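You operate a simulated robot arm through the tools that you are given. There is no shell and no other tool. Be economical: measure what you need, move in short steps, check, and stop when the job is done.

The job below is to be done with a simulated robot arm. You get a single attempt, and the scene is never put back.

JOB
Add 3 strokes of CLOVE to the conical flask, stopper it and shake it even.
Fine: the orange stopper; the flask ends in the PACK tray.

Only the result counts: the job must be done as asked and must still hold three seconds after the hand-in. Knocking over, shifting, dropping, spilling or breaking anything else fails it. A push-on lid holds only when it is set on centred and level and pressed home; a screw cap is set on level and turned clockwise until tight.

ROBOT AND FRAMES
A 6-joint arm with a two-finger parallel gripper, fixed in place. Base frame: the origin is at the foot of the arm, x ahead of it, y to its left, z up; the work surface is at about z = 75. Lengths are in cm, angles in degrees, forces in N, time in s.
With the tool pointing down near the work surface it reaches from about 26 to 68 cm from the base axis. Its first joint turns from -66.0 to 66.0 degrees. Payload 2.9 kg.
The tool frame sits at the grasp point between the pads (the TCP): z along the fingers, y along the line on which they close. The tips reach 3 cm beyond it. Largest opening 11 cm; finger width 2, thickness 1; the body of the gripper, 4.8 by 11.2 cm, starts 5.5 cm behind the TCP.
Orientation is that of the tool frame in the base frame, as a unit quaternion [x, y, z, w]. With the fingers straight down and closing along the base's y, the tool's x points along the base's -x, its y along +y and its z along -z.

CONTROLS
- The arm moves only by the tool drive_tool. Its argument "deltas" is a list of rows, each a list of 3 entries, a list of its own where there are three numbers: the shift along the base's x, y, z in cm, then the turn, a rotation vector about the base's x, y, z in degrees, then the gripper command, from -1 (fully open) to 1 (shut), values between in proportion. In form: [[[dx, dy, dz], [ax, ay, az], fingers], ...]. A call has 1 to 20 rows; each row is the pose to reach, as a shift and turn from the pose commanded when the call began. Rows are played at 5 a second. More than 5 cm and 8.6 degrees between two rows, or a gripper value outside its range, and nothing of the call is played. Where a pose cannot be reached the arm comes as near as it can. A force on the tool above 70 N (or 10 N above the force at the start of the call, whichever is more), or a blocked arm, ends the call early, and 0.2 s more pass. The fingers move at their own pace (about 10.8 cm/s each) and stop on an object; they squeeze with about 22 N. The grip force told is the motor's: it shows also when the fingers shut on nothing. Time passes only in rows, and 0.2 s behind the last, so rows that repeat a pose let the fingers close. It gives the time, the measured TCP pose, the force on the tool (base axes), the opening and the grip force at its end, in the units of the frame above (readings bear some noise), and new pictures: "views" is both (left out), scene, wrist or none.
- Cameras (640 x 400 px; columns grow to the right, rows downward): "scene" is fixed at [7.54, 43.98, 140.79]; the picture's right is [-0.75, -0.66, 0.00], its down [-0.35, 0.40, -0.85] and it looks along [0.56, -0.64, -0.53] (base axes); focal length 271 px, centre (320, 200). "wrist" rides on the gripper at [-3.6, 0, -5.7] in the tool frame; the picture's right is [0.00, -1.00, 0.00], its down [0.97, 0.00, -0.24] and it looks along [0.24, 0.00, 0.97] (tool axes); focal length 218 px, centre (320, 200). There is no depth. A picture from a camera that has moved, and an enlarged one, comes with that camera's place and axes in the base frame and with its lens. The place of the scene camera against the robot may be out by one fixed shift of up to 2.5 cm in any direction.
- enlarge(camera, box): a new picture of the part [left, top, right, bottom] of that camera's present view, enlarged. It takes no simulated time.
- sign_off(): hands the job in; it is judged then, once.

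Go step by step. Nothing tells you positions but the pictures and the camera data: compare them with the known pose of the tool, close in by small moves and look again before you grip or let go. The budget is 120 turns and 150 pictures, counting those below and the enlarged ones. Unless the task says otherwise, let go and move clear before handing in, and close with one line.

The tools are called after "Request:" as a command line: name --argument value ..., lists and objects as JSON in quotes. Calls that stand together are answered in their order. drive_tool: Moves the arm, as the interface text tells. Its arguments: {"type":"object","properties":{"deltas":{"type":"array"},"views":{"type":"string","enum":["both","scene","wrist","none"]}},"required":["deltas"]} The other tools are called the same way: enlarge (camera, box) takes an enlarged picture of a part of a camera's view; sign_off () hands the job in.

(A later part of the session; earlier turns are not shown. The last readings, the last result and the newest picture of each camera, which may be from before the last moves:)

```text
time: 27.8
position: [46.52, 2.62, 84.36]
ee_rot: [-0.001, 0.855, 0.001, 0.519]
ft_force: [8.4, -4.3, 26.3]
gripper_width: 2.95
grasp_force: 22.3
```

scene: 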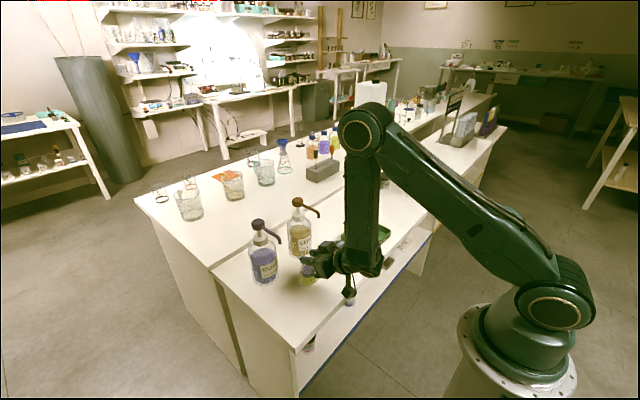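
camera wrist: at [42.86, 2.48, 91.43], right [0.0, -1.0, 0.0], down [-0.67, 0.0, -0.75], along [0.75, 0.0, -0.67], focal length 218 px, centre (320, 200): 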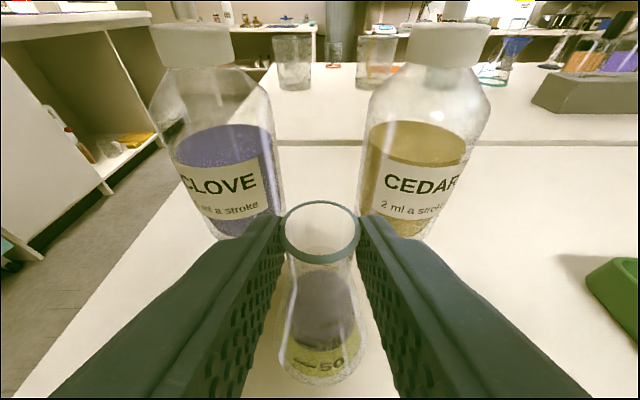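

The base is in firm contact. I'll relieve the push slightly, then open and look.

Request:
drive_tool --deltas '[[[0, 0, 0.25], [0, 0, 0], 1], [[0, 0, 0.25], [0, 0, 0], 1]]' --views "both"

Request:
enlarge --camera "scene" --box '[255, 230, 345, 310]'

```text
time: 28.4
position: [46.21, 2.57, 84.36]
ee_rot: [0.0, 0.857, 0.001, 0.515]
ft_force: [4.5, 3.8, 13.9]
gripper_width: 2.93
grasp_force: 22.5
camera wrist: at [42.82, 2.55, 90.14], right [0.0, -1.0, 0.0], down [-0.67, 0.0, -0.74], along [0.74, 0.0, -0.67], focal length 218 px, centre (320, 200)
```

scene: 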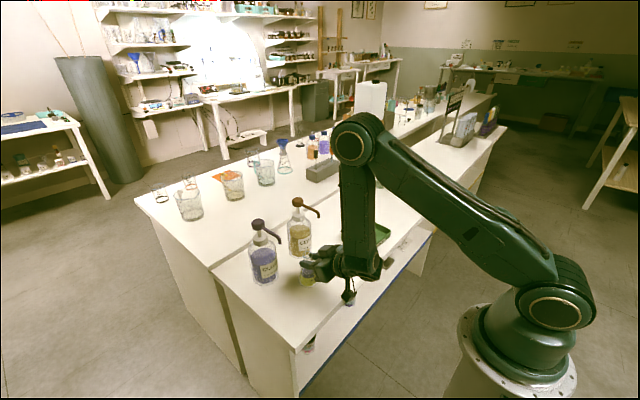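
wrist: 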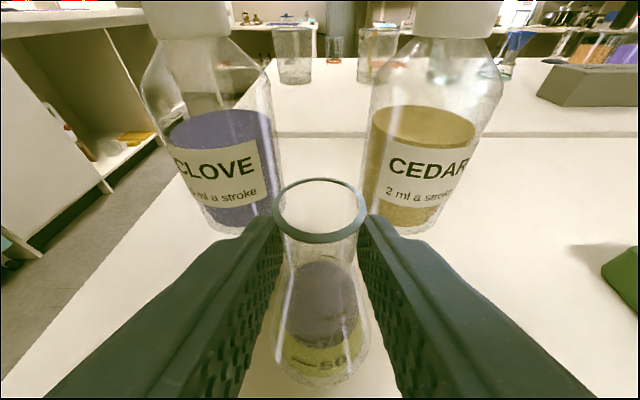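

```text
5.00 times, centred on (300, 270) of scene
camera zoom: at [7.53, 43.99, 140.78], right [-0.75, -0.66, 0.0], down [-0.35, 0.4, -0.85], along [0.56, -0.64, -0.53], focal length 1356 px, centre (420, -150)
```

zoom: 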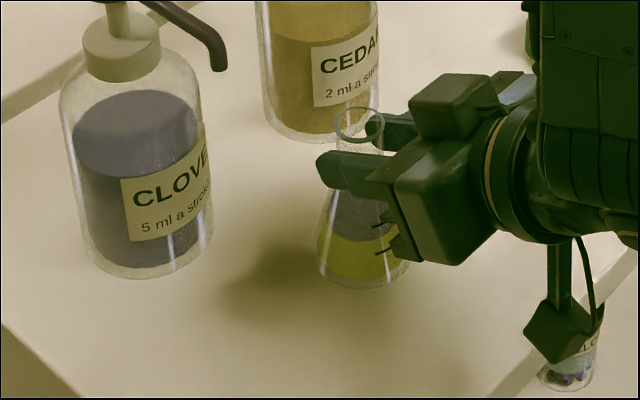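

Compared with when I gripped it, the flask mouth has shifted in the grip. I'll look closely before releasing.

Request:
enlarge --camera "wrist" --box '[230, 160, 410, 400]'

Request:
enlarge --camera "scene" --box '[285, 240, 335, 300]'

```text
1.67 times, centred on (320, 280) of wrist
camera zoom: at [42.82, 2.55, 90.14], right [0.0, -1.0, 0.0], down [-0.67, 0.0, -0.74], along [0.74, 0.0, -0.67], focal length 364 px, centre (320, 67)
```

zoom: 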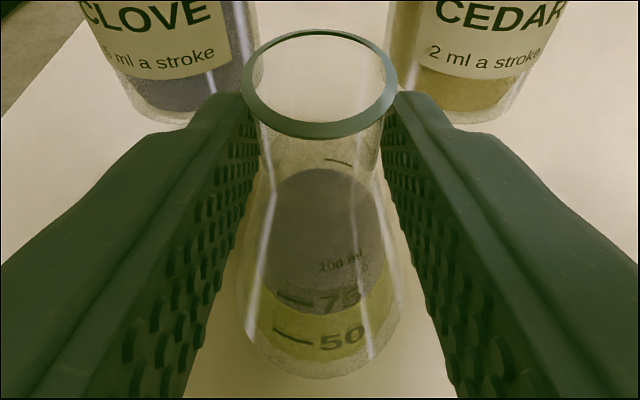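

```text
6.67 times, centred on (310, 270) of scene
camera zoom: at [7.53, 43.99, 140.78], right [-0.75, -0.66, 0.0], down [-0.35, 0.4, -0.85], along [0.56, -0.64, -0.53], focal length 1808 px, centre (387, -267)
```

zoom: 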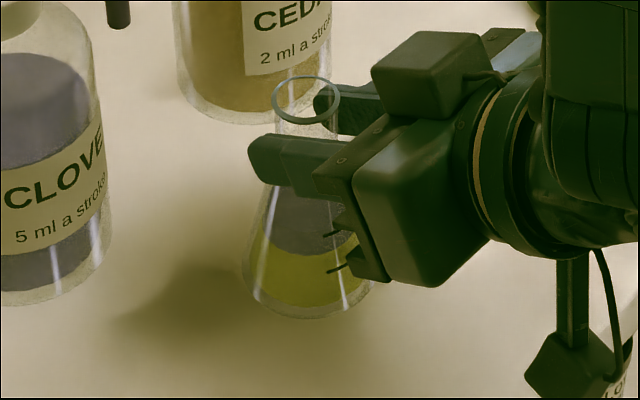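

It stands roughly upright but slipped toward the fingertips. I'll relieve the remaining push, then release gently and check how it stands.

Request:
drive_tool --deltas '[[[0, 0, 0.2], [0, 0, 0], 1], [[0, 0, 0.3], [0, 0, 0], 1], [[0, 0, 0.3], [0, 0, 0], 1]]' --views "wrist"

```text
time: 29.2
position: [46.27, 2.45, 84.62]
ee_rot: [0.001, 0.858, -0.001, 0.514]
ft_force: [0.8, 0.1, -1.9]
gripper_width: 2.93
grasp_force: 21.5
camera wrist: at [42.83, 2.48, 90.43], right [0.0, -1.0, 0.0], down [-0.67, 0.0, -0.74], along [0.74, 0.0, -0.67], focal length 218 px, centre (320, 200)
```

wrist: 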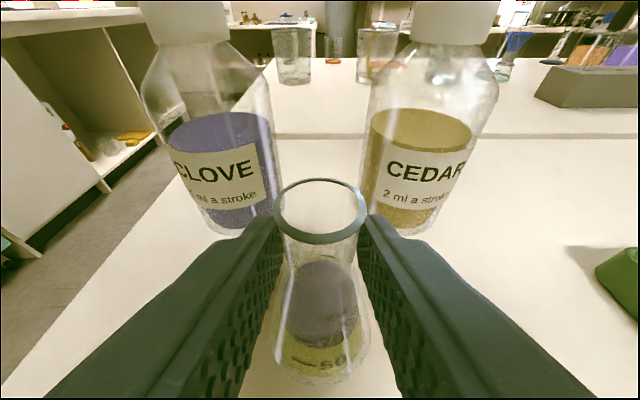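

Request:
drive_tool --deltas '[[[0, 0, -0.1], [0, 0, 0], 1], [[0, 0, -0.1], [0, 0, 0], 0.3], [[0, 0, -0.1], [0, 0, 0], 0], [[0, 0, -0.1], [0, 0, 0], -1], [[0, 0, -0.1], [0, 0, 0], -1]]' --views "both"

Request:
enlarge --camera "scene" --box '[285, 240, 335, 300]'

```text
time: 30.4
position: [46.35, 2.56, 84.48]
ee_rot: [0.0, 0.857, 0.0, 0.515]
ft_force: [-0.1, 0.3, -0.3]
gripper_width: 11.0
grasp_force: 0.1
camera wrist: at [42.87, 2.53, 90.4], right [0.0, -1.0, 0.0], down [-0.67, 0.0, -0.74], along [0.74, 0.0, -0.67], focal length 218 px, centre (320, 200)
```

scene: 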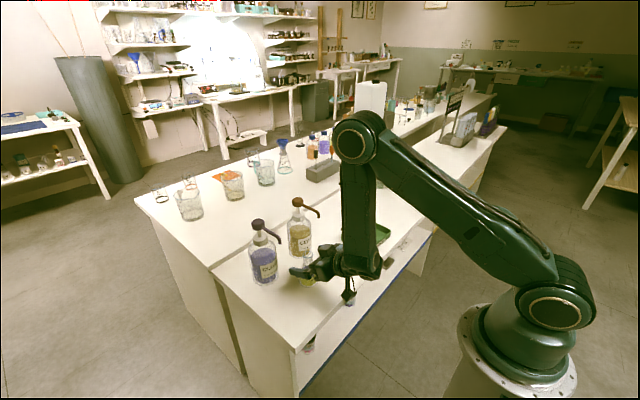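
wrist: 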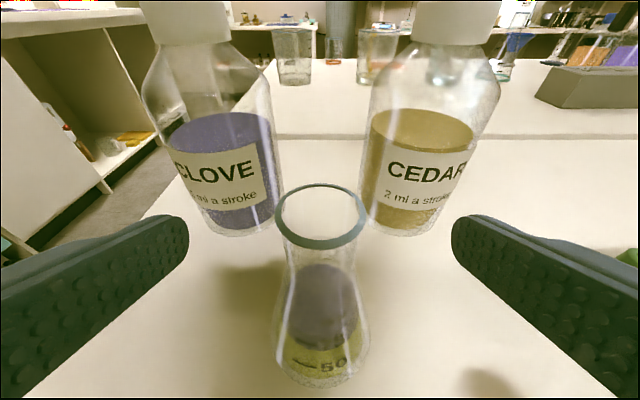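

```text
6.67 times, centred on (310, 270) of scene
camera zoom: at [7.54, 43.98, 140.79], right [-0.75, -0.66, 0.0], down [-0.35, 0.4, -0.85], along [0.56, -0.64, -0.53], focal length 1808 px, centre (387, -267)
```

zoom: 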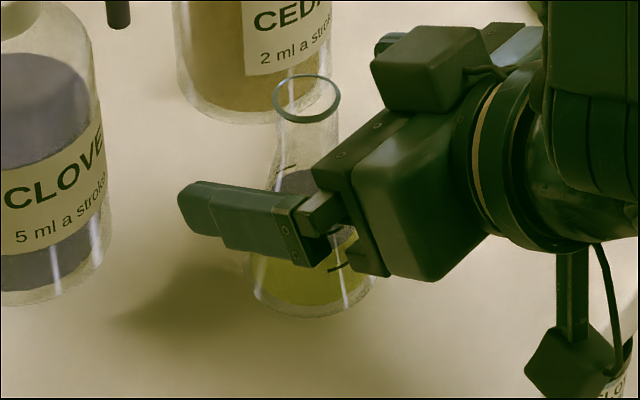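

The flask stands upright at about (47.7, 2.5). The earlier grip had caught only the rim, so later I'll hold lower on the neck. Now I'll back up, return the tool to vertical and go above the stopper.

Request:
drive_tool --deltas '[[[-1.5, 0, 3], [0, 0, 0], -1], [[-2, 0, 7], [0, 0, 0], -1], [[-2, 0, 11], [0, 0, 0], -1], [[-2, 0, 14], [0, 8, 0], -1], [[-2, -1, 14], [0, 16, 0], -1], [[-2, -2, 14], [0, 24, 0], -1], [[-2, -3, 14], [0, 32, 0], -1], [[-3, -4.5, 14], [0, 40, 0], -1], [[-4, -6, 14], [0, 48, 0], -1], [[-4.8, -8, 14], [0, 56, 0], -1], [[-4.8, -9.5, 12], [0, 62, 0], -1], [[-4.8, -9.5, 12], [0, 62, 0], -1]]' --views "both"

```text
time: 33.0
position: [41.45, -6.95, 96.59]
ee_rot: [0.0, 1.0, -0.001, -0.001]
ft_force: [-0.6, 0.0, -0.3]
gripper_width: 10.98
grasp_force: 0.1
camera wrist: at [45.04, -7.0, 102.37], right [0.0, -1.0, 0.0], down [-0.97, 0.0, 0.24], along [-0.24, 0.0, -0.97], focal length 218 px, centre (320, 200)
```

scene: 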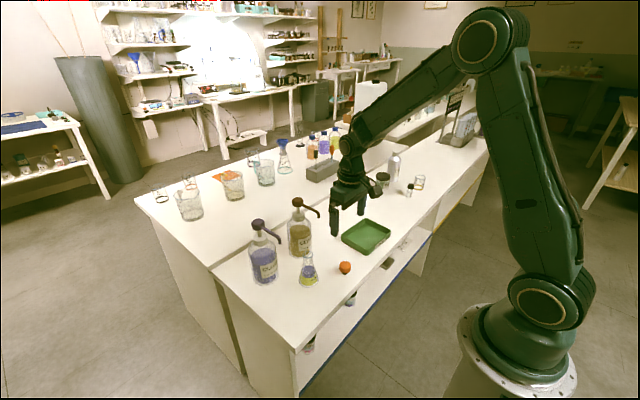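
wrist: 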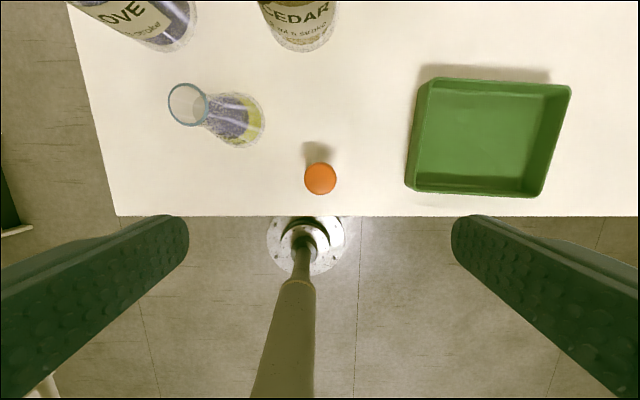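

The stopper is confirmed at about (41.6, -7.0), right under the gripper. I'll descend around its head.

Request:
drive_tool --deltas '[[[0.1, -0.05, -4], [0, 0, 0], -1], [[0.1, -0.05, -8], [0, 0, 0], -1], [[0.1, -0.05, -12], [0, 0, 0], -1], [[0.1, -0.05, -15], [0, 0, 0], -1], [[0.1, -0.05, -16.7], [0, 0, 0], -1], [[0.1, -0.05, -16.7], [0, 0, 0], -1]]' --views "both"

Request:
enlarge --camera "scene" --box '[295, 220, 385, 300]'

```text
time: 34.4
position: [41.64, -7.0, 79.9]
ee_rot: [-0.001, 1.0, -0.001, 0.0]
ft_force: [-0.2, -0.3, 0.1]
gripper_width: 11.0
grasp_force: 0.1
camera wrist: at [45.15, -7.05, 85.53], right [0.0, -1.0, 0.0], down [-0.97, 0.0, 0.24], along [-0.24, 0.0, -0.97], focal length 218 px, centre (320, 200)
```

scene: 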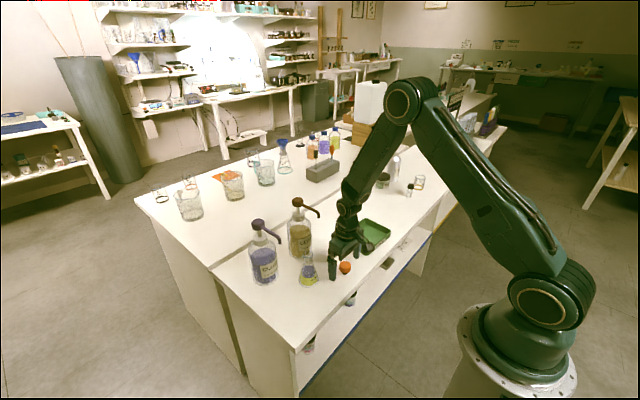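
wrist: 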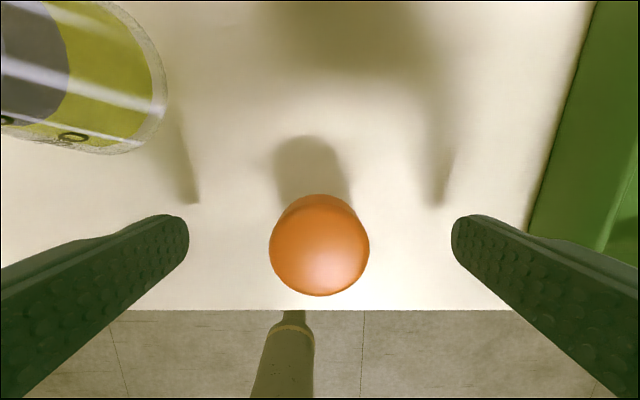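

```text
5.00 times, centred on (340, 260) of scene
camera zoom: at [7.55, 43.98, 140.79], right [-0.75, -0.66, 0.0], down [-0.35, 0.4, -0.85], along [0.56, -0.64, -0.53], focal length 1356 px, centre (220, -100)
```

zoom: 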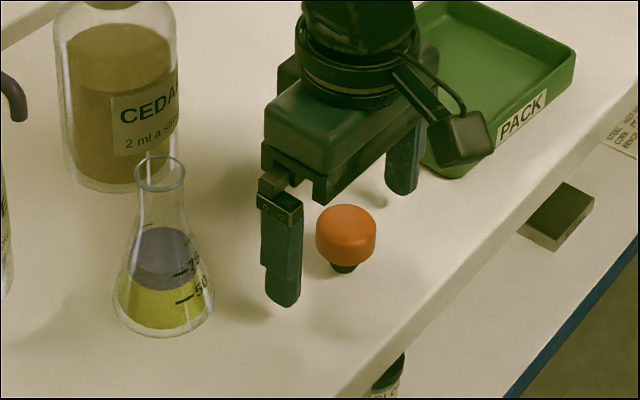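

Fingers straddle the stopper head evenly. I'll nudge forward 0.2 cm and close.

Request:
drive_tool --deltas '[[[0.2, -0.05, -0.1], [0, 0, 0], -1], [[0.2, -0.05, -0.1], [0, 0, 0], 0], [[0.2, -0.05, -0.1], [0, 0, 0], 0.5], [[0.2, -0.05, -0.1], [0, 0, 0], 1], [[0.2, -0.05, -0.1], [0, 0, 0], 1]]' --views "wrist"

```text
time: 35.6
position: [41.85, -6.99, 79.67]
ee_rot: [0.0, 1.0, 0.001, 0.0]
ft_force: [-0.2, -0.2, -0.1]
gripper_width: 3.55
grasp_force: 21.8
camera wrist: at [45.35, -7.08, 85.42], right [0.0, -1.0, 0.0], down [-0.97, 0.0, 0.24], along [-0.24, 0.0, -0.97], focal length 218 px, centre (320, 200)
```

wrist: 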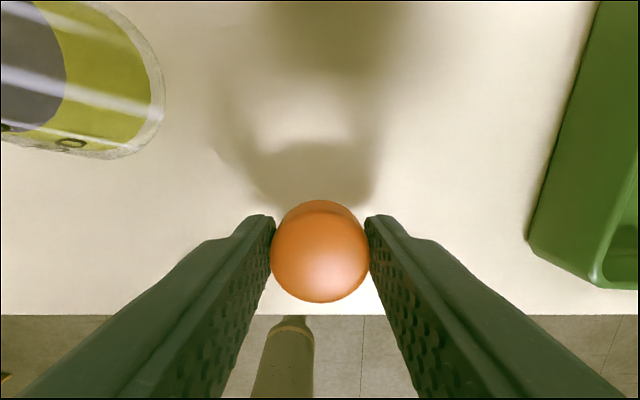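

The stopper is gripped at 3.55 cm. I'll lift it and put the camera right above the flask mouth to measure it.

Request:
drive_tool --deltas '[[[0, 0, 3], [0, 0, 0], 1], [[0, 0, 7], [0, 0, 0], 1], [[0, 0, 11], [0, 0, 0], 1], [[0, 0, 15], [0, 0, 0], 1], [[0, 0, 19], [0, 0, 0], 1], [[1, 3, 19], [0, 0, 0], 1], [[2, 6, 19], [0, 0, 0], 1], [[2.4, 9.5, 19], [0, 0, 0], 1], [[2.4, 9.5, 19], [0, 0, 0], 1], [[2.4, 9.5, 19], [0, 0, 0], 1]]' --views "both"

Request:
enlarge --camera "wrist" --box '[270, 105, 370, 180]'

Request:
enlarge --camera "scene" --box '[285, 190, 385, 300]'

```text
time: 37.8
position: [44.16, 2.4, 98.82]
ee_rot: [0.0, 1.0, 0.0, 0.0]
ft_force: [-0.4, -0.3, 0.7]
gripper_width: 3.55
grasp_force: 22.2
camera wrist: at [47.69, 2.46, 104.43], right [0.0, -1.0, 0.0], down [-0.97, 0.0, 0.24], along [-0.24, 0.0, -0.97], focal length 218 px, centre (320, 200)
```

scene: 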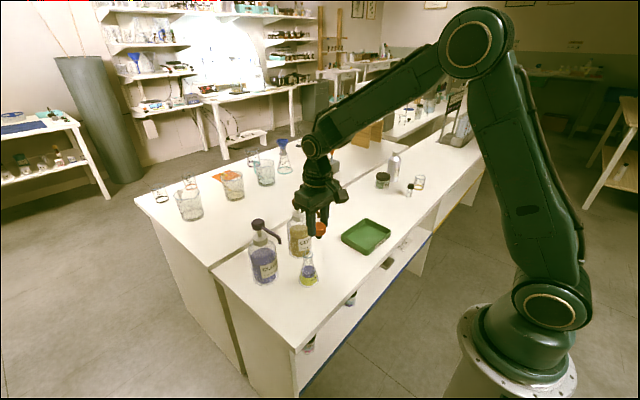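
wrist: 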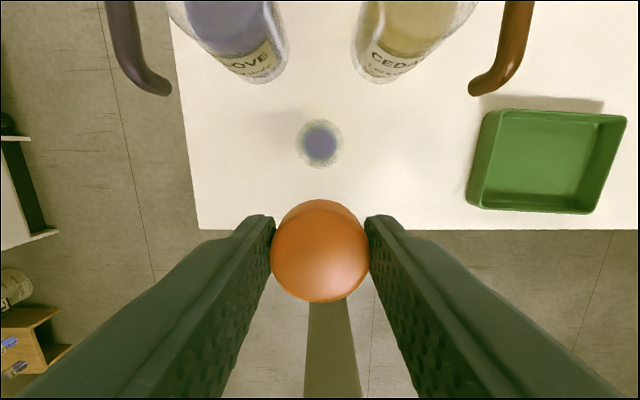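

```text
5.33 times, centred on (320, 142) of wrist
camera zoom: at [47.69, 2.46, 104.43], right [0.0, -1.0, 0.0], down [-0.97, 0.0, 0.24], along [-0.24, 0.0, -0.97], focal length 1164 px, centre (320, 507)
```

zoom: 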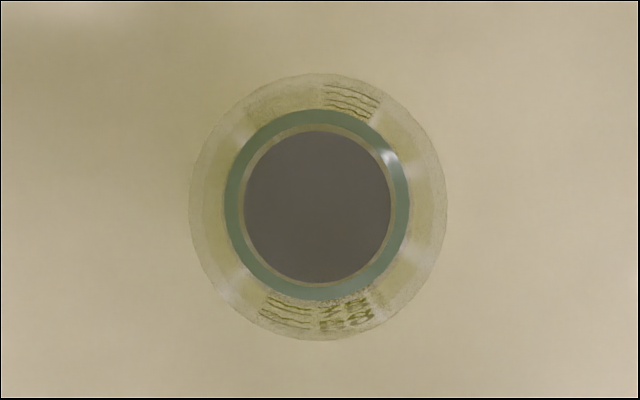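

```text
3.64 times, centred on (335, 245) of scene
camera zoom: at [7.54, 43.98, 140.79], right [-0.75, -0.66, 0.0], down [-0.35, 0.4, -0.85], along [0.56, -0.64, -0.53], focal length 986 px, centre (266, 36)
```

zoom: 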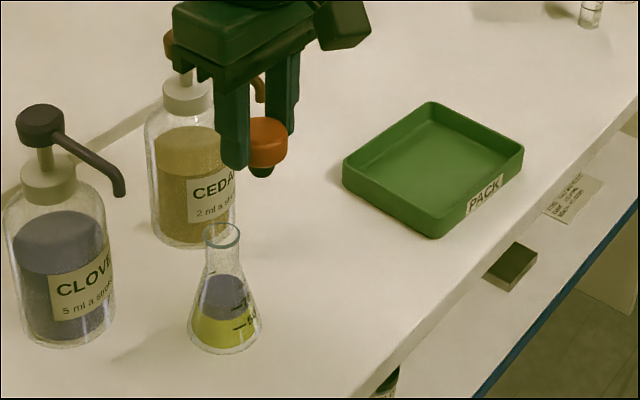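

The mouth centre is at about (47.9, 2.5). I'll move the stopper over it and lower until the plug is about 1 cm above the rim, then compare.

Request:
drive_tool --deltas '[[[2, 0.05, 0], [0, 0, 0], 1], [[3.95, 0.07, 0], [0, 0, 0], 1], [[3.95, 0.07, -3], [0, 0, 0], 1], [[3.95, 0.07, -6], [0, 0, 0], 1], [[3.95, 0.07, -7.5], [0, 0, 0], 1], [[3.95, 0.07, -7.5], [0, 0, 0], 1], [[3.95, 0.07, -7.5], [0, 0, 0], 1]]' --views "both"

Request:
enlarge --camera "scene" --box '[285, 230, 345, 295]'

Request:
enlarge --camera "wrist" --box '[240, 180, 400, 320]'

```text
time: 39.4
position: [48.05, 2.5, 91.17]
ee_rot: [-0.001, 1.0, 0.0, 0.0]
ft_force: [0.1, -0.4, -0.1]
gripper_width: 3.58
grasp_force: 21.9
camera wrist: at [51.58, 2.58, 96.96], right [0.0, -1.0, 0.0], down [-0.97, 0.0, 0.24], along [-0.24, 0.0, -0.97], focal length 218 px, centre (320, 200)
```

scene: 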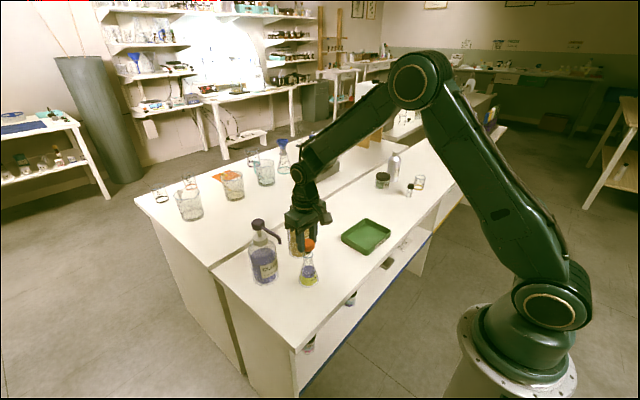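
wrist: 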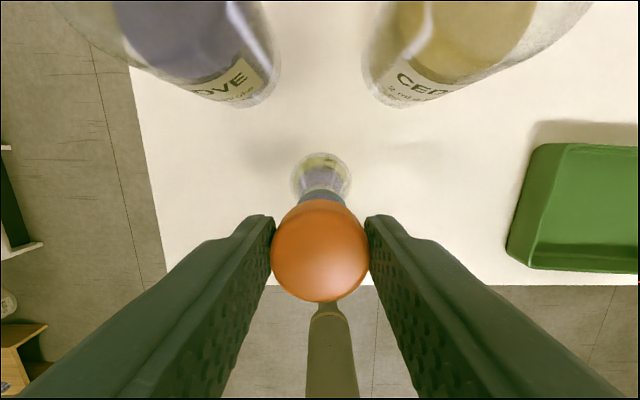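

```text
6.15 times, centred on (315, 262) of scene
camera zoom: at [7.55, 43.98, 140.79], right [-0.75, -0.66, 0.0], down [-0.35, 0.4, -0.85], along [0.56, -0.64, -0.53], focal length 1669 px, centre (351, -185)
```

zoom: 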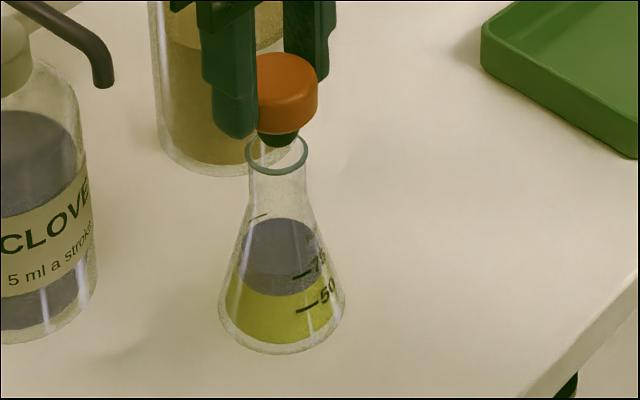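

```text
2.86 times, centred on (320, 250) of wrist
camera zoom: at [51.58, 2.58, 96.96], right [0.0, -1.0, 0.0], down [-0.97, 0.0, 0.24], along [-0.24, 0.0, -0.97], focal length 624 px, centre (320, 57)
```

zoom: 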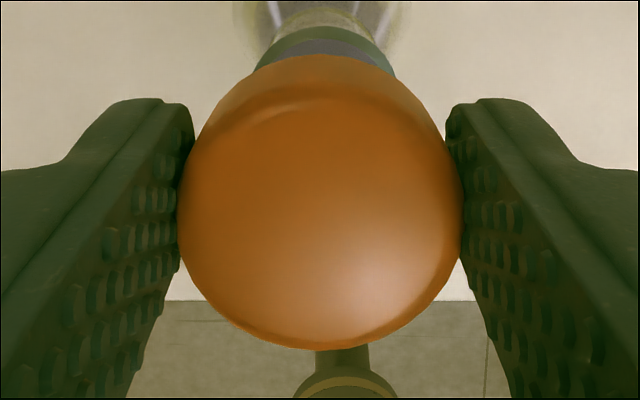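

The plug looks about 0.2 cm short in x and 0.07 cm off in y. I'll correct that and lower to just above the rim for a finer check.

Request:
drive_tool --deltas '[[[0.2, -0.07, 0], [0, 0, 0], 1], [[0.2, -0.07, -0.7], [0, 0, 0], 1], [[0.2, -0.07, -0.7], [0, 0, 0], 1]]' --views "both"

Request:
enlarge --camera "scene" --box '[295, 235, 325, 265]'

Request:
enlarge --camera "wrist" --box '[280, 160, 360, 220]'

```text
time: 40.2
position: [48.18, 2.45, 90.49]
ee_rot: [0.0, 1.0, 0.0, 0.0]
ft_force: [-0.7, -0.3, -0.3]
gripper_width: 3.54
grasp_force: 21.8
camera wrist: at [51.84, 2.47, 96.24], right [0.0, -1.0, 0.0], down [-0.97, 0.0, 0.24], along [-0.24, 0.0, -0.97], focal length 218 px, centre (320, 200)
```

scene: 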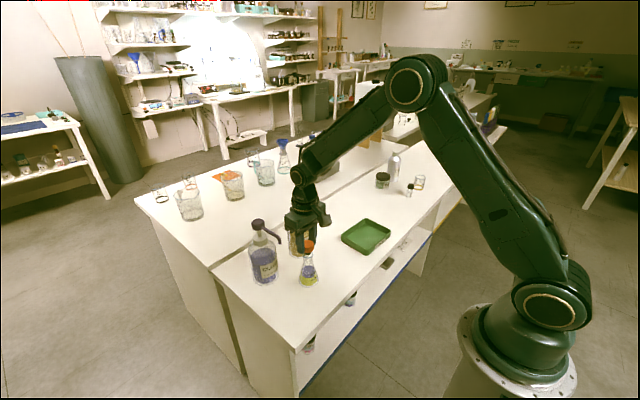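
wrist: 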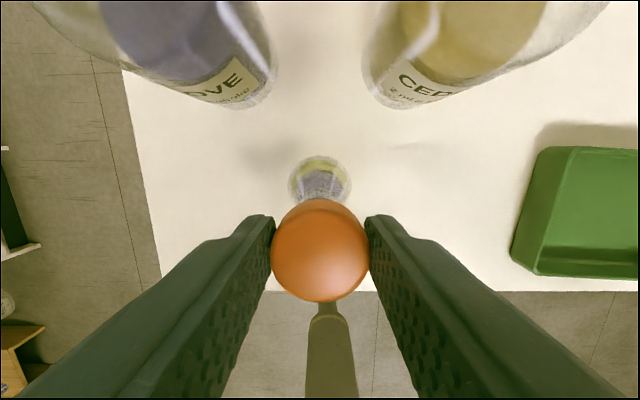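

```text
13.33 times, centred on (310, 250) of scene
camera zoom: at [7.55, 43.98, 140.79], right [-0.75, -0.66, 0.0], down [-0.35, 0.4, -0.85], along [0.56, -0.64, -0.53], focal length 3616 px, centre (453, -467)
```

zoom: 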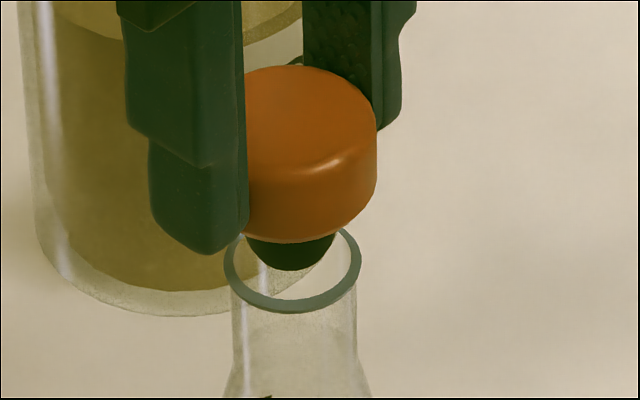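

```text
6.67 times, centred on (320, 190) of wrist
camera zoom: at [51.84, 2.47, 96.24], right [0.0, -1.0, 0.0], down [-0.97, 0.0, 0.24], along [-0.24, 0.0, -0.97], focal length 1455 px, centre (320, 267)
```

zoom: 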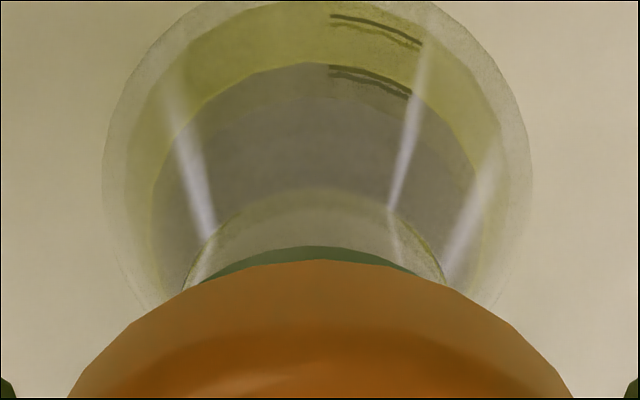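

It's now aligned to within about 0.1 cm. I'll nudge x by 0.08 and start lowering, watching the force.

Request:
drive_tool --deltas '[[[0.08, 0.03, 0], [0, 0, 0], 1], [[0.08, 0.03, -0.3], [0, 0, 0], 1], [[0.08, 0.03, -0.6], [0, 0, 0], 1], [[0.08, 0.03, -0.9], [0, 0, 0], 1]]' --views "scene"

Request:
enlarge --camera "scene" --box '[295, 235, 325, 265]'

```text
time: 41.2
position: [48.4, 2.47, 89.64]
ee_rot: [0.0, 1.0, 0.0, 0.0]
ft_force: [0.2, 0.5, -0.5]
gripper_width: 3.52
grasp_force: 22.2
```

scene: 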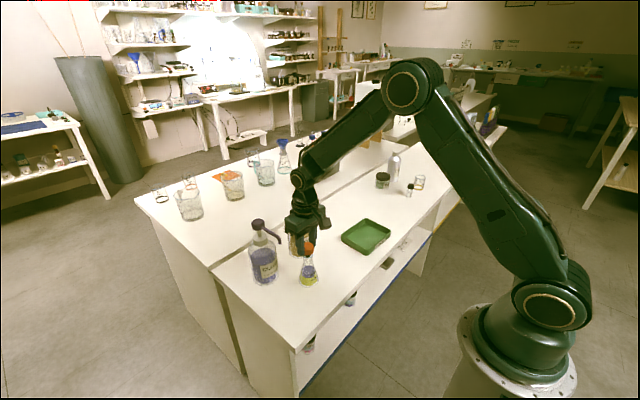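

```text
13.33 times, centred on (310, 250) of scene
camera zoom: at [7.54, 43.98, 140.79], right [-0.75, -0.66, 0.0], down [-0.35, 0.4, -0.85], along [0.56, -0.64, -0.53], focal length 3616 px, centre (453, -467)
```

zoom: 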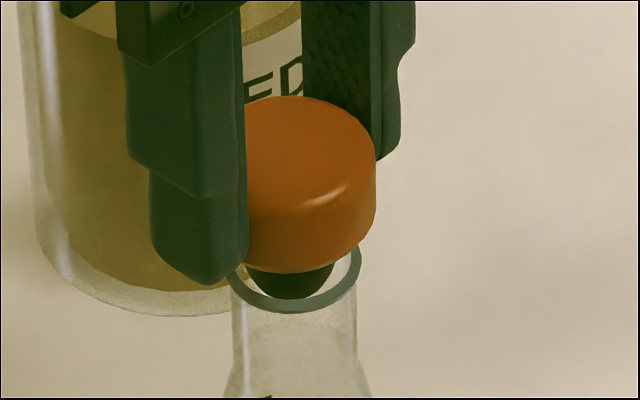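

The plug is entering cleanly with no force. I'll keep lowering.

Request:
drive_tool --deltas '[[[0, 0, -0.3], [0, 0, 0], 1], [[0, 0, -0.6], [0, 0, 0], 1], [[0, 0, -0.9], [0, 0, 0], 1]]' --views "scene"

Request:
enlarge --camera "scene" --box '[295, 235, 325, 265]'

```text
time: 42.0
position: [48.38, 2.4, 88.75]
ee_rot: [0.001, 1.0, 0.0, -0.001]
ft_force: [0.4, -0.9, 0.1]
gripper_width: 3.55
grasp_force: 21.6
```

scene: 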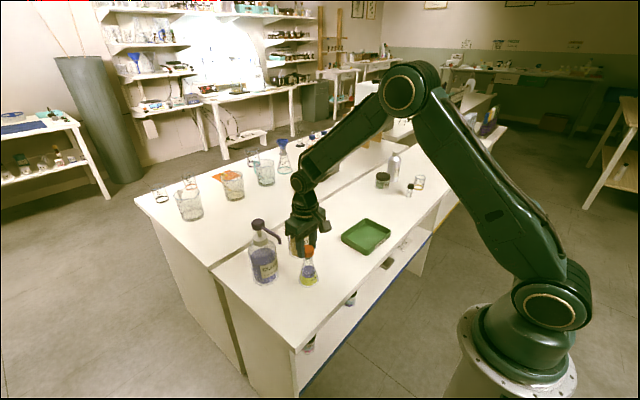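

```text
13.33 times, centred on (310, 250) of scene
camera zoom: at [7.54, 43.98, 140.79], right [-0.75, -0.66, 0.0], down [-0.35, 0.4, -0.85], along [0.56, -0.64, -0.53], focal length 3616 px, centre (453, -467)
```

zoom: 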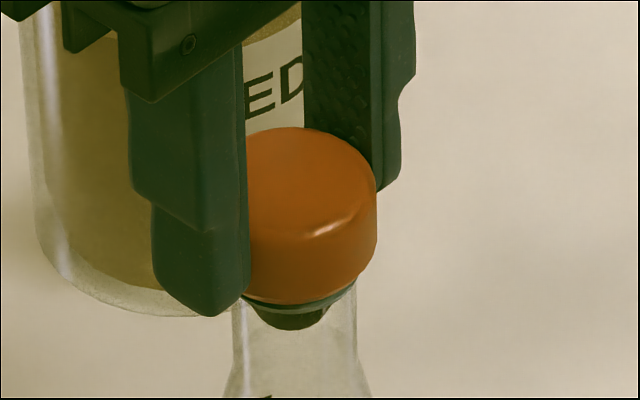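

The head is just above the rim. I'll press down in small steps to seat it.

Request:
drive_tool --deltas '[[[0, 0, -0.15], [0, 0, 0], 1], [[0, 0, -0.3], [0, 0, 0], 1], [[0, 0, -0.45], [0, 0, 0], 1], [[0, 0, -0.6], [0, 0, 0], 1], [[0, 0, -0.6], [0, 0, 0], 1]]' --views "scene"

Request:
enlarge --camera "scene" --box '[295, 235, 325, 265]'

```text
time: 43.2
position: [48.4, 2.44, 88.16]
ee_rot: [0.0, 1.0, 0.0, 0.003]
ft_force: [-0.9, -1.5, 17.8]
gripper_width: 3.58
grasp_force: 21.5
```

scene: 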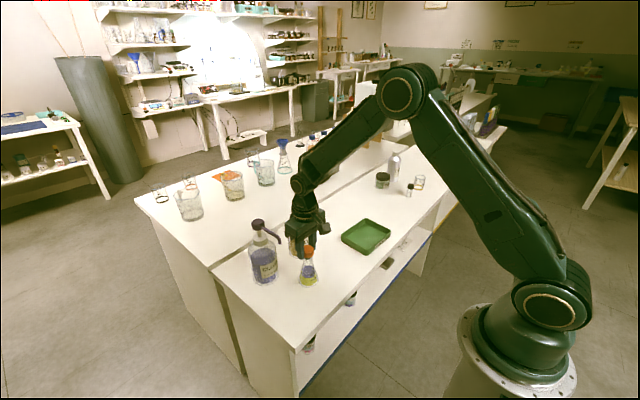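

```text
13.33 times, centred on (310, 250) of scene
camera zoom: at [7.51, 43.98, 140.79], right [-0.75, -0.66, 0.0], down [-0.35, 0.4, -0.85], along [0.56, -0.64, -0.53], focal length 3616 px, centre (453, -467)
```

zoom: 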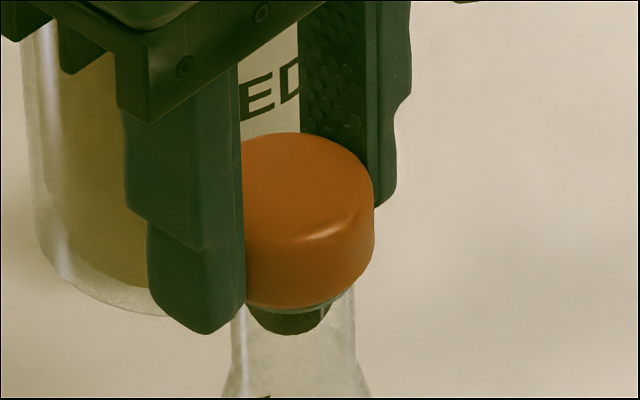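

The stopper is seated to first contact and the fingers have started slipping on it. I'll open, rise, close the fingers and press it home from the top.

Request:
drive_tool --deltas '[[[0, 0, 0.1], [0, 0, 0], 0.2], [[0, 0, 0.1], [0, 0, 0], -0.5], [[0, 0, 2], [0, 0, 0], -0.5], [[-0.1, 0.02, 5], [0, 0, 0], -0.5], [[-0.25, 0.04, 6], [0, 0, 0], 1], [[-0.25, 0.04, 6], [0, 0, 0], 1], [[-0.25, 0.04, 6], [0, 0, 0], 1]]' --views "both"

Request:
enlarge --camera "scene" --box '[290, 220, 330, 290]'

Request:
enlarge --camera "wrist" --box '[270, 160, 370, 240]'

```text
time: 44.8
position: [48.16, 2.42, 94.15]
ee_rot: [0.0, 1.0, 0.0, 0.0]
ft_force: [0.3, -0.1, 0.1]
gripper_width: 0.01
grasp_force: 22.3
camera wrist: at [51.69, 2.45, 99.88], right [0.0, -1.0, 0.0], down [-0.97, 0.0, 0.24], along [-0.24, 0.0, -0.97], focal length 218 px, centre (320, 200)
```

scene: 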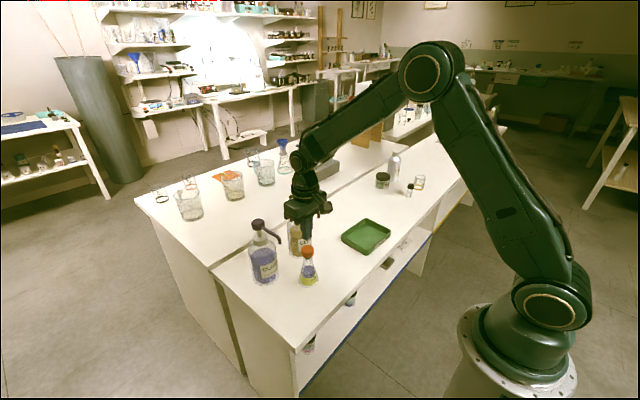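
wrist: 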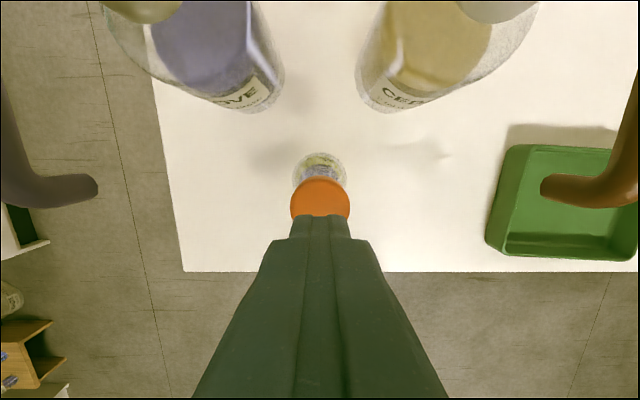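

```text
5.71 times, centred on (310, 255) of scene
camera zoom: at [7.54, 43.98, 140.79], right [-0.75, -0.66, 0.0], down [-0.35, 0.4, -0.85], along [0.56, -0.64, -0.53], focal length 1550 px, centre (377, -114)
```

zoom: 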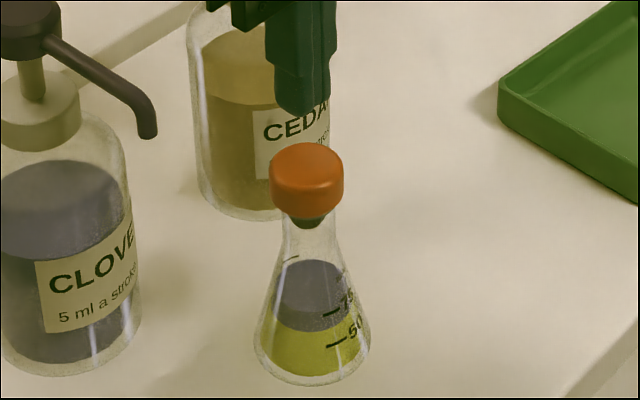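

```text
5.00 times, centred on (320, 200) of wrist
camera zoom: at [51.69, 2.45, 99.88], right [0.0, -1.0, 0.0], down [-0.97, 0.0, 0.24], along [-0.24, 0.0, -0.97], focal length 1091 px, centre (320, 200)
```

zoom: 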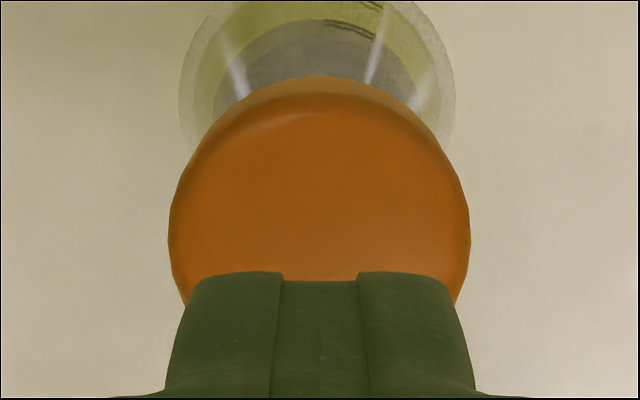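

The stopper sits level and centred, and the tips are right above it. I'll press down, and the force limit guards the motion.

Request:
drive_tool --deltas '[[[0, 0, -1.2], [0, 0, 0], 1], [[0, 0, -2.2], [0, 0, 0], 1], [[0, 0, -2.7], [0, 0, 0], 1], [[0, 0, -3.0], [0, 0, 0], 1], [[0, 0, -3.2], [0, 0, 0], 1], [[0, 0, -3.4], [0, 0, 0], 1]]' --views "none"

```text
time: 46.2
position: [48.18, 2.5, 90.79]
ee_rot: [-0.001, 1.0, 0.0, 0.0]
ft_force: [0.6, 0.3, 0.1]
gripper_width: 0.03
grasp_force: 21.9
```

Request:
drive_tool --deltas '[[[0, 0, -0.2], [0, 0, 0], 1], [[0, 0, -0.4], [0, 0, 0], 1], [[0, 0, -0.6], [0, 0, 0], 1], [[0, 0, -0.8], [0, 0, 0], 1], [[0, 0, -1.0], [0, 0, 0], 1], [[0, 0, -1.0], [0, 0, 0], 1]]' --views "scene"

Request:
enlarge --camera "scene" --box '[290, 220, 330, 290]'

```text
time: 47.2
position: [48.42, 2.48, 90.57]
ee_rot: [0.0, 1.0, 0.001, 0.006]
ft_force: [-4.4, 1.3, 14.4]
gripper_width: 0.0
grasp_force: 22.3
stopped in row 5: the force on the tool passed its limit (the readings are from after the stop); the commanded pose is now the measured one
```

scene: 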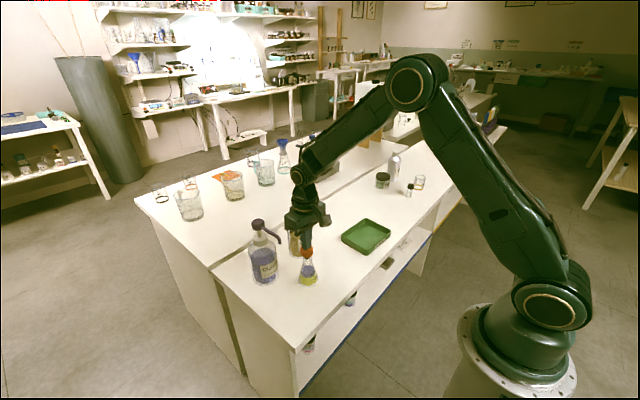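

```text
5.71 times, centred on (310, 255) of scene
camera zoom: at [7.51, 43.98, 140.79], right [-0.75, -0.66, 0.0], down [-0.35, 0.4, -0.85], along [0.56, -0.64, -0.53], focal length 1550 px, centre (377, -114)
```

zoom: 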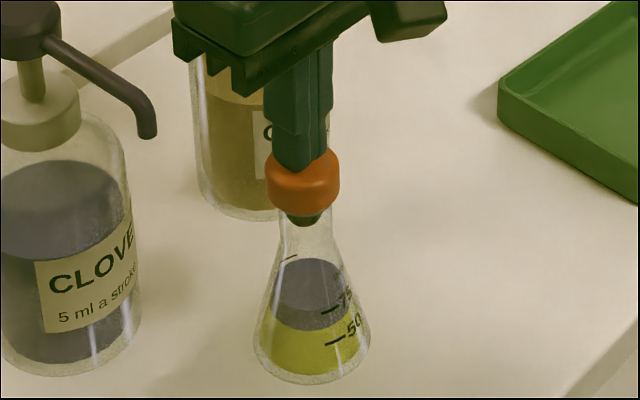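

It took more than 70 N. I'll rise and inspect the seat.

Request:
drive_tool --deltas '[[[0, 0, 1], [0, 0, 0], 1], [[-1, 0, 5], [0, 0, 0], 1], [[-3, 0, 9], [0, 0, 0], 1], [[-3, 0, 9], [0, 0, 0], 1]]' --views "both"

Request:
enlarge --camera "scene" --box '[295, 235, 325, 265]'

Request:
enlarge --camera "wrist" --box '[270, 130, 370, 210]'

```text
time: 48.2
position: [45.33, 2.47, 99.54]
ee_rot: [0.0, 1.0, 0.0, 0.005]
ft_force: [-0.2, -0.2, 0.2]
gripper_width: 0.0
grasp_force: 22.1
camera wrist: at [48.84, 2.43, 105.27], right [0.0, -1.0, 0.0], down [-0.97, 0.0, 0.23], along [-0.23, 0.0, -0.97], focal length 218 px, centre (320, 200)
```

scene: 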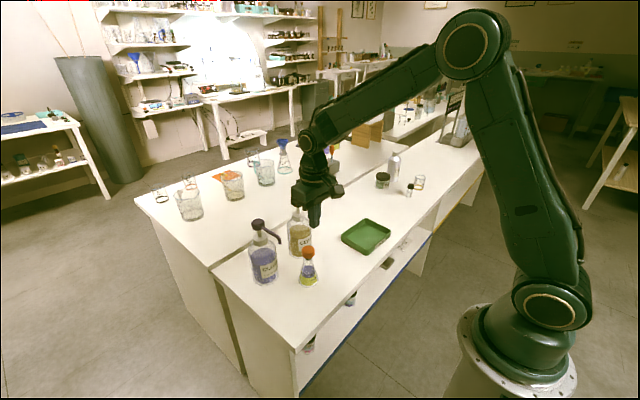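
wrist: 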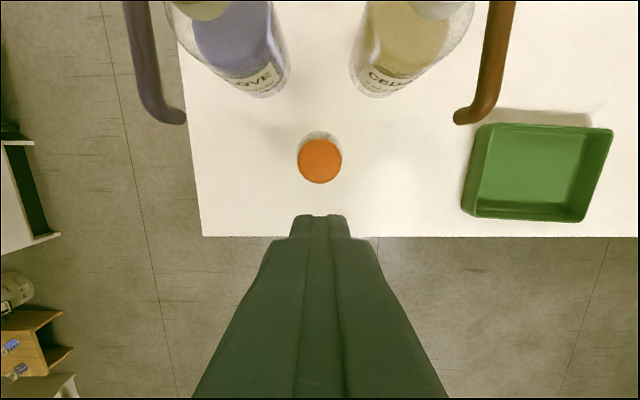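

```text
13.33 times, centred on (310, 250) of scene
camera zoom: at [7.54, 43.98, 140.79], right [-0.75, -0.66, 0.0], down [-0.35, 0.4, -0.85], along [0.56, -0.64, -0.53], focal length 3616 px, centre (453, -467)
```

zoom: 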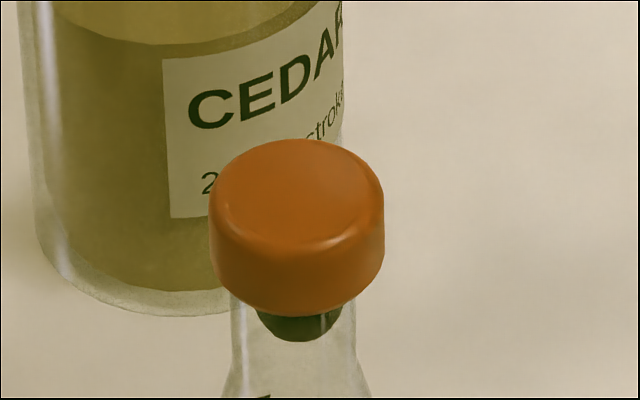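

```text
5.00 times, centred on (320, 170) of wrist
camera zoom: at [48.84, 2.43, 105.27], right [0.0, -1.0, 0.0], down [-0.97, 0.0, 0.23], along [-0.23, 0.0, -0.97], focal length 1091 px, centre (320, 350)
```

zoom: 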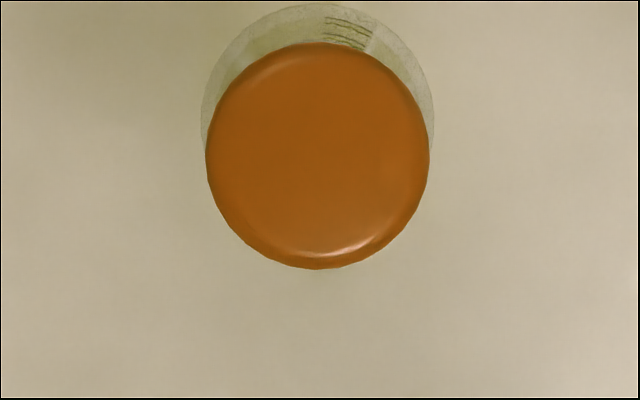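

The stopper now covers the rim and looks level. I'll press once more dead on the axis to be sure it's home.

Request:
drive_tool --deltas '[[[2.5, 0.03, 0], [0, 0.57, 0], 1], [[2.5, 0.03, -4], [0, 0.57, 0], 1], [[2.5, 0.03, -7.5], [0, 0.57, 0], 1], [[2.5, 0.03, -8.5], [0, 0.57, 0], 1], [[2.5, 0.03, -8.9], [0, 0.57, 0], 1], [[2.5, 0.03, -9.2], [0, 0.57, 0], 1], [[2.5, 0.03, -9.4], [0, 0.57, 0], 1], [[2.5, 0.03, -9.5], [0, 0.57, 0], 1]]' --views "none"

```text
time: 50.0
position: [48.0, 2.49, 90.51]
ee_rot: [0.0, 1.0, 0.001, 0.005]
ft_force: [-15.6, 0.9, 68.1]
gripper_width: 0.0
grasp_force: 22.3
```

The reading held 68 N at the same height, so the stopper is home. Now I'll rise, open and tilt the tool to regrip the flask neck from the side.

Request:
drive_tool --deltas '[[[0, 0, 2], [0, 0, 0], 1], [[0, 0, 6], [0, 0, 0], 1], [[-1, 0, 10], [0, 0, 0], 1], [[-3, 0, 12], [0, 0, 0], -1], [[-3, 0, 12], [0, -8, 0], -1], [[-3, 0, 12], [0, -16, 0], -1], [[-3, 0, 12], [0, -24, 0], -1], [[-3, 0, 12], [0, -32, 0], -1], [[-3, 0, 12], [0, -40, 0], -1], [[-3, 0, 12], [0, -48, 0], -1], [[-3, 0, 12], [0, -56, 0], -1], [[-3, 0, 12], [0, -63.5, 0], -1], [[-0.8, 0, 9], [0, -63.5, 0], -1], [[-0.8, 0, 5], [0, -63.5, 0], -1], [[-0.8, 0, 3], [0, -63.5, 0], -1], [[-0.8, 0, 3], [0, -63.5, 0], -1]]' --views "both"

Request:
enlarge --camera "scene" --box '[265, 200, 365, 310]'

```text
time: 53.4
position: [47.09, 2.63, 92.97]
ee_rot: [0.0, 0.85, 0.0, 0.526]
ft_force: [0.1, -0.9, -0.3]
gripper_width: 11.02
grasp_force: 0.1
camera wrist: at [43.6, 2.5, 98.68], right [0.0, -1.0, 0.0], down [-0.65, 0.0, -0.76], along [0.76, 0.0, -0.65], focal length 218 px, centre (320, 200)
```

scene: 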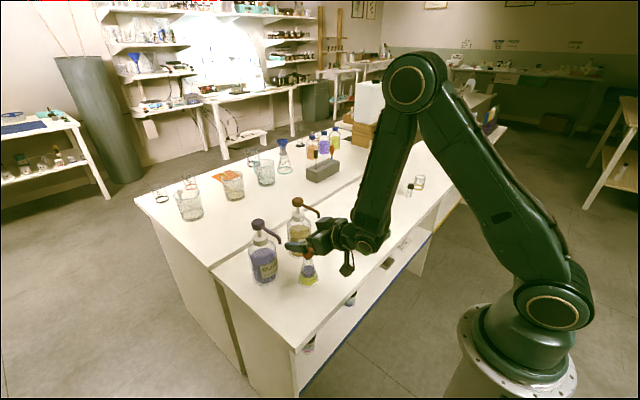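
wrist: 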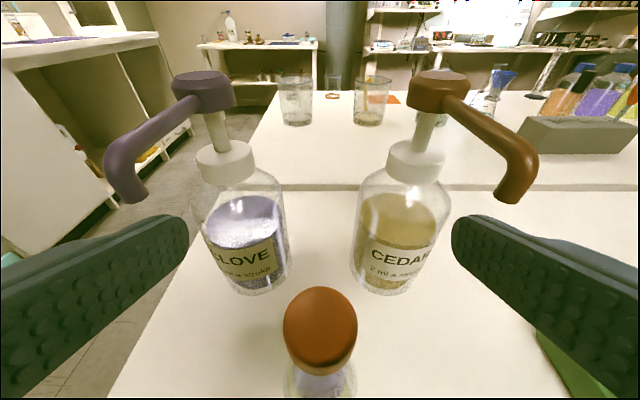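

```text
3.64 times, centred on (315, 255) of scene
camera zoom: at [7.55, 43.98, 140.79], right [-0.75, -0.66, 0.0], down [-0.35, 0.4, -0.85], along [0.56, -0.64, -0.53], focal length 986 px, centre (338, 0)
```

zoom: 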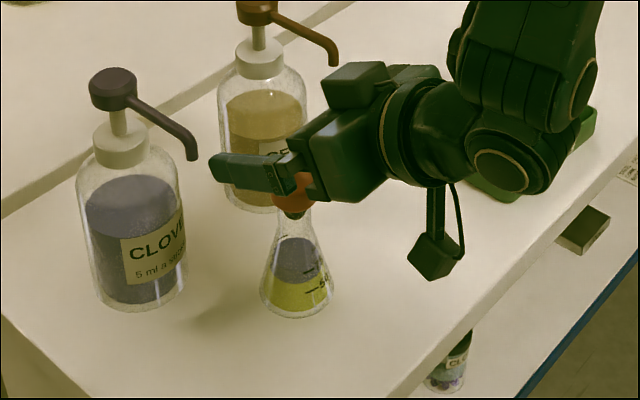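

The spouts flank the open fingers closely, so I'll narrow the opening to about 6.5 cm and then descend around the stoppered neck.

Request:
drive_tool --deltas '[[[0, -0.05, 0], [0, 0, 0], -0.2], [[0, -0.05, 0], [0, 0, 0], -0.2], [[0, -0.05, -2], [0, 0, 0], -0.2], [[0, -0.05, -4], [0, 0, 0], -0.2], [[0, -0.05, -6], [0, 0, 0], -0.2], [[0, -0.05, -7.5], [0, 0, 0], -0.2], [[0, -0.05, -7.5], [0, 0, 0], -0.2]]' --views "both"

Request:
enlarge --camera "scene" --box '[265, 220, 345, 300]'

```text
time: 55.0
position: [47.15, 2.44, 85.47]
ee_rot: [0.0, 0.851, 0.0, 0.526]
ft_force: [0.1, -0.3, -0.4]
gripper_width: 6.6
grasp_force: 0.0
camera wrist: at [43.55, 2.43, 91.21], right [0.0, -1.0, 0.0], down [-0.65, 0.0, -0.76], along [0.76, 0.0, -0.65], focal length 218 px, centre (320, 200)
```

scene: 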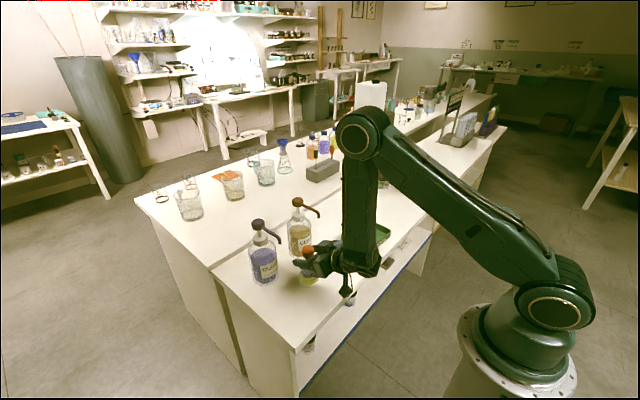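
wrist: 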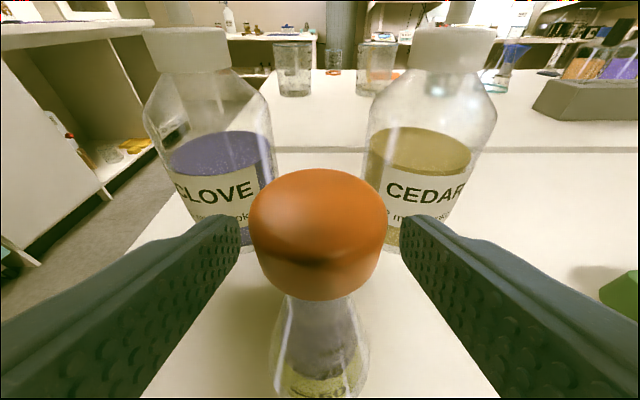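

```text
5.00 times, centred on (305, 260) of scene
camera zoom: at [7.54, 43.98, 140.79], right [-0.75, -0.66, 0.0], down [-0.35, 0.4, -0.85], along [0.56, -0.64, -0.53], focal length 1356 px, centre (395, -100)
```

zoom: 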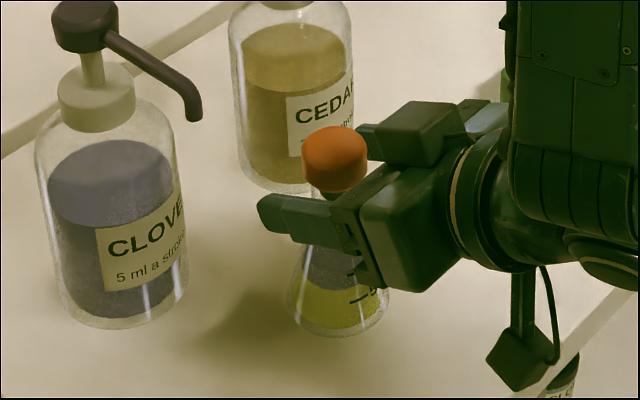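

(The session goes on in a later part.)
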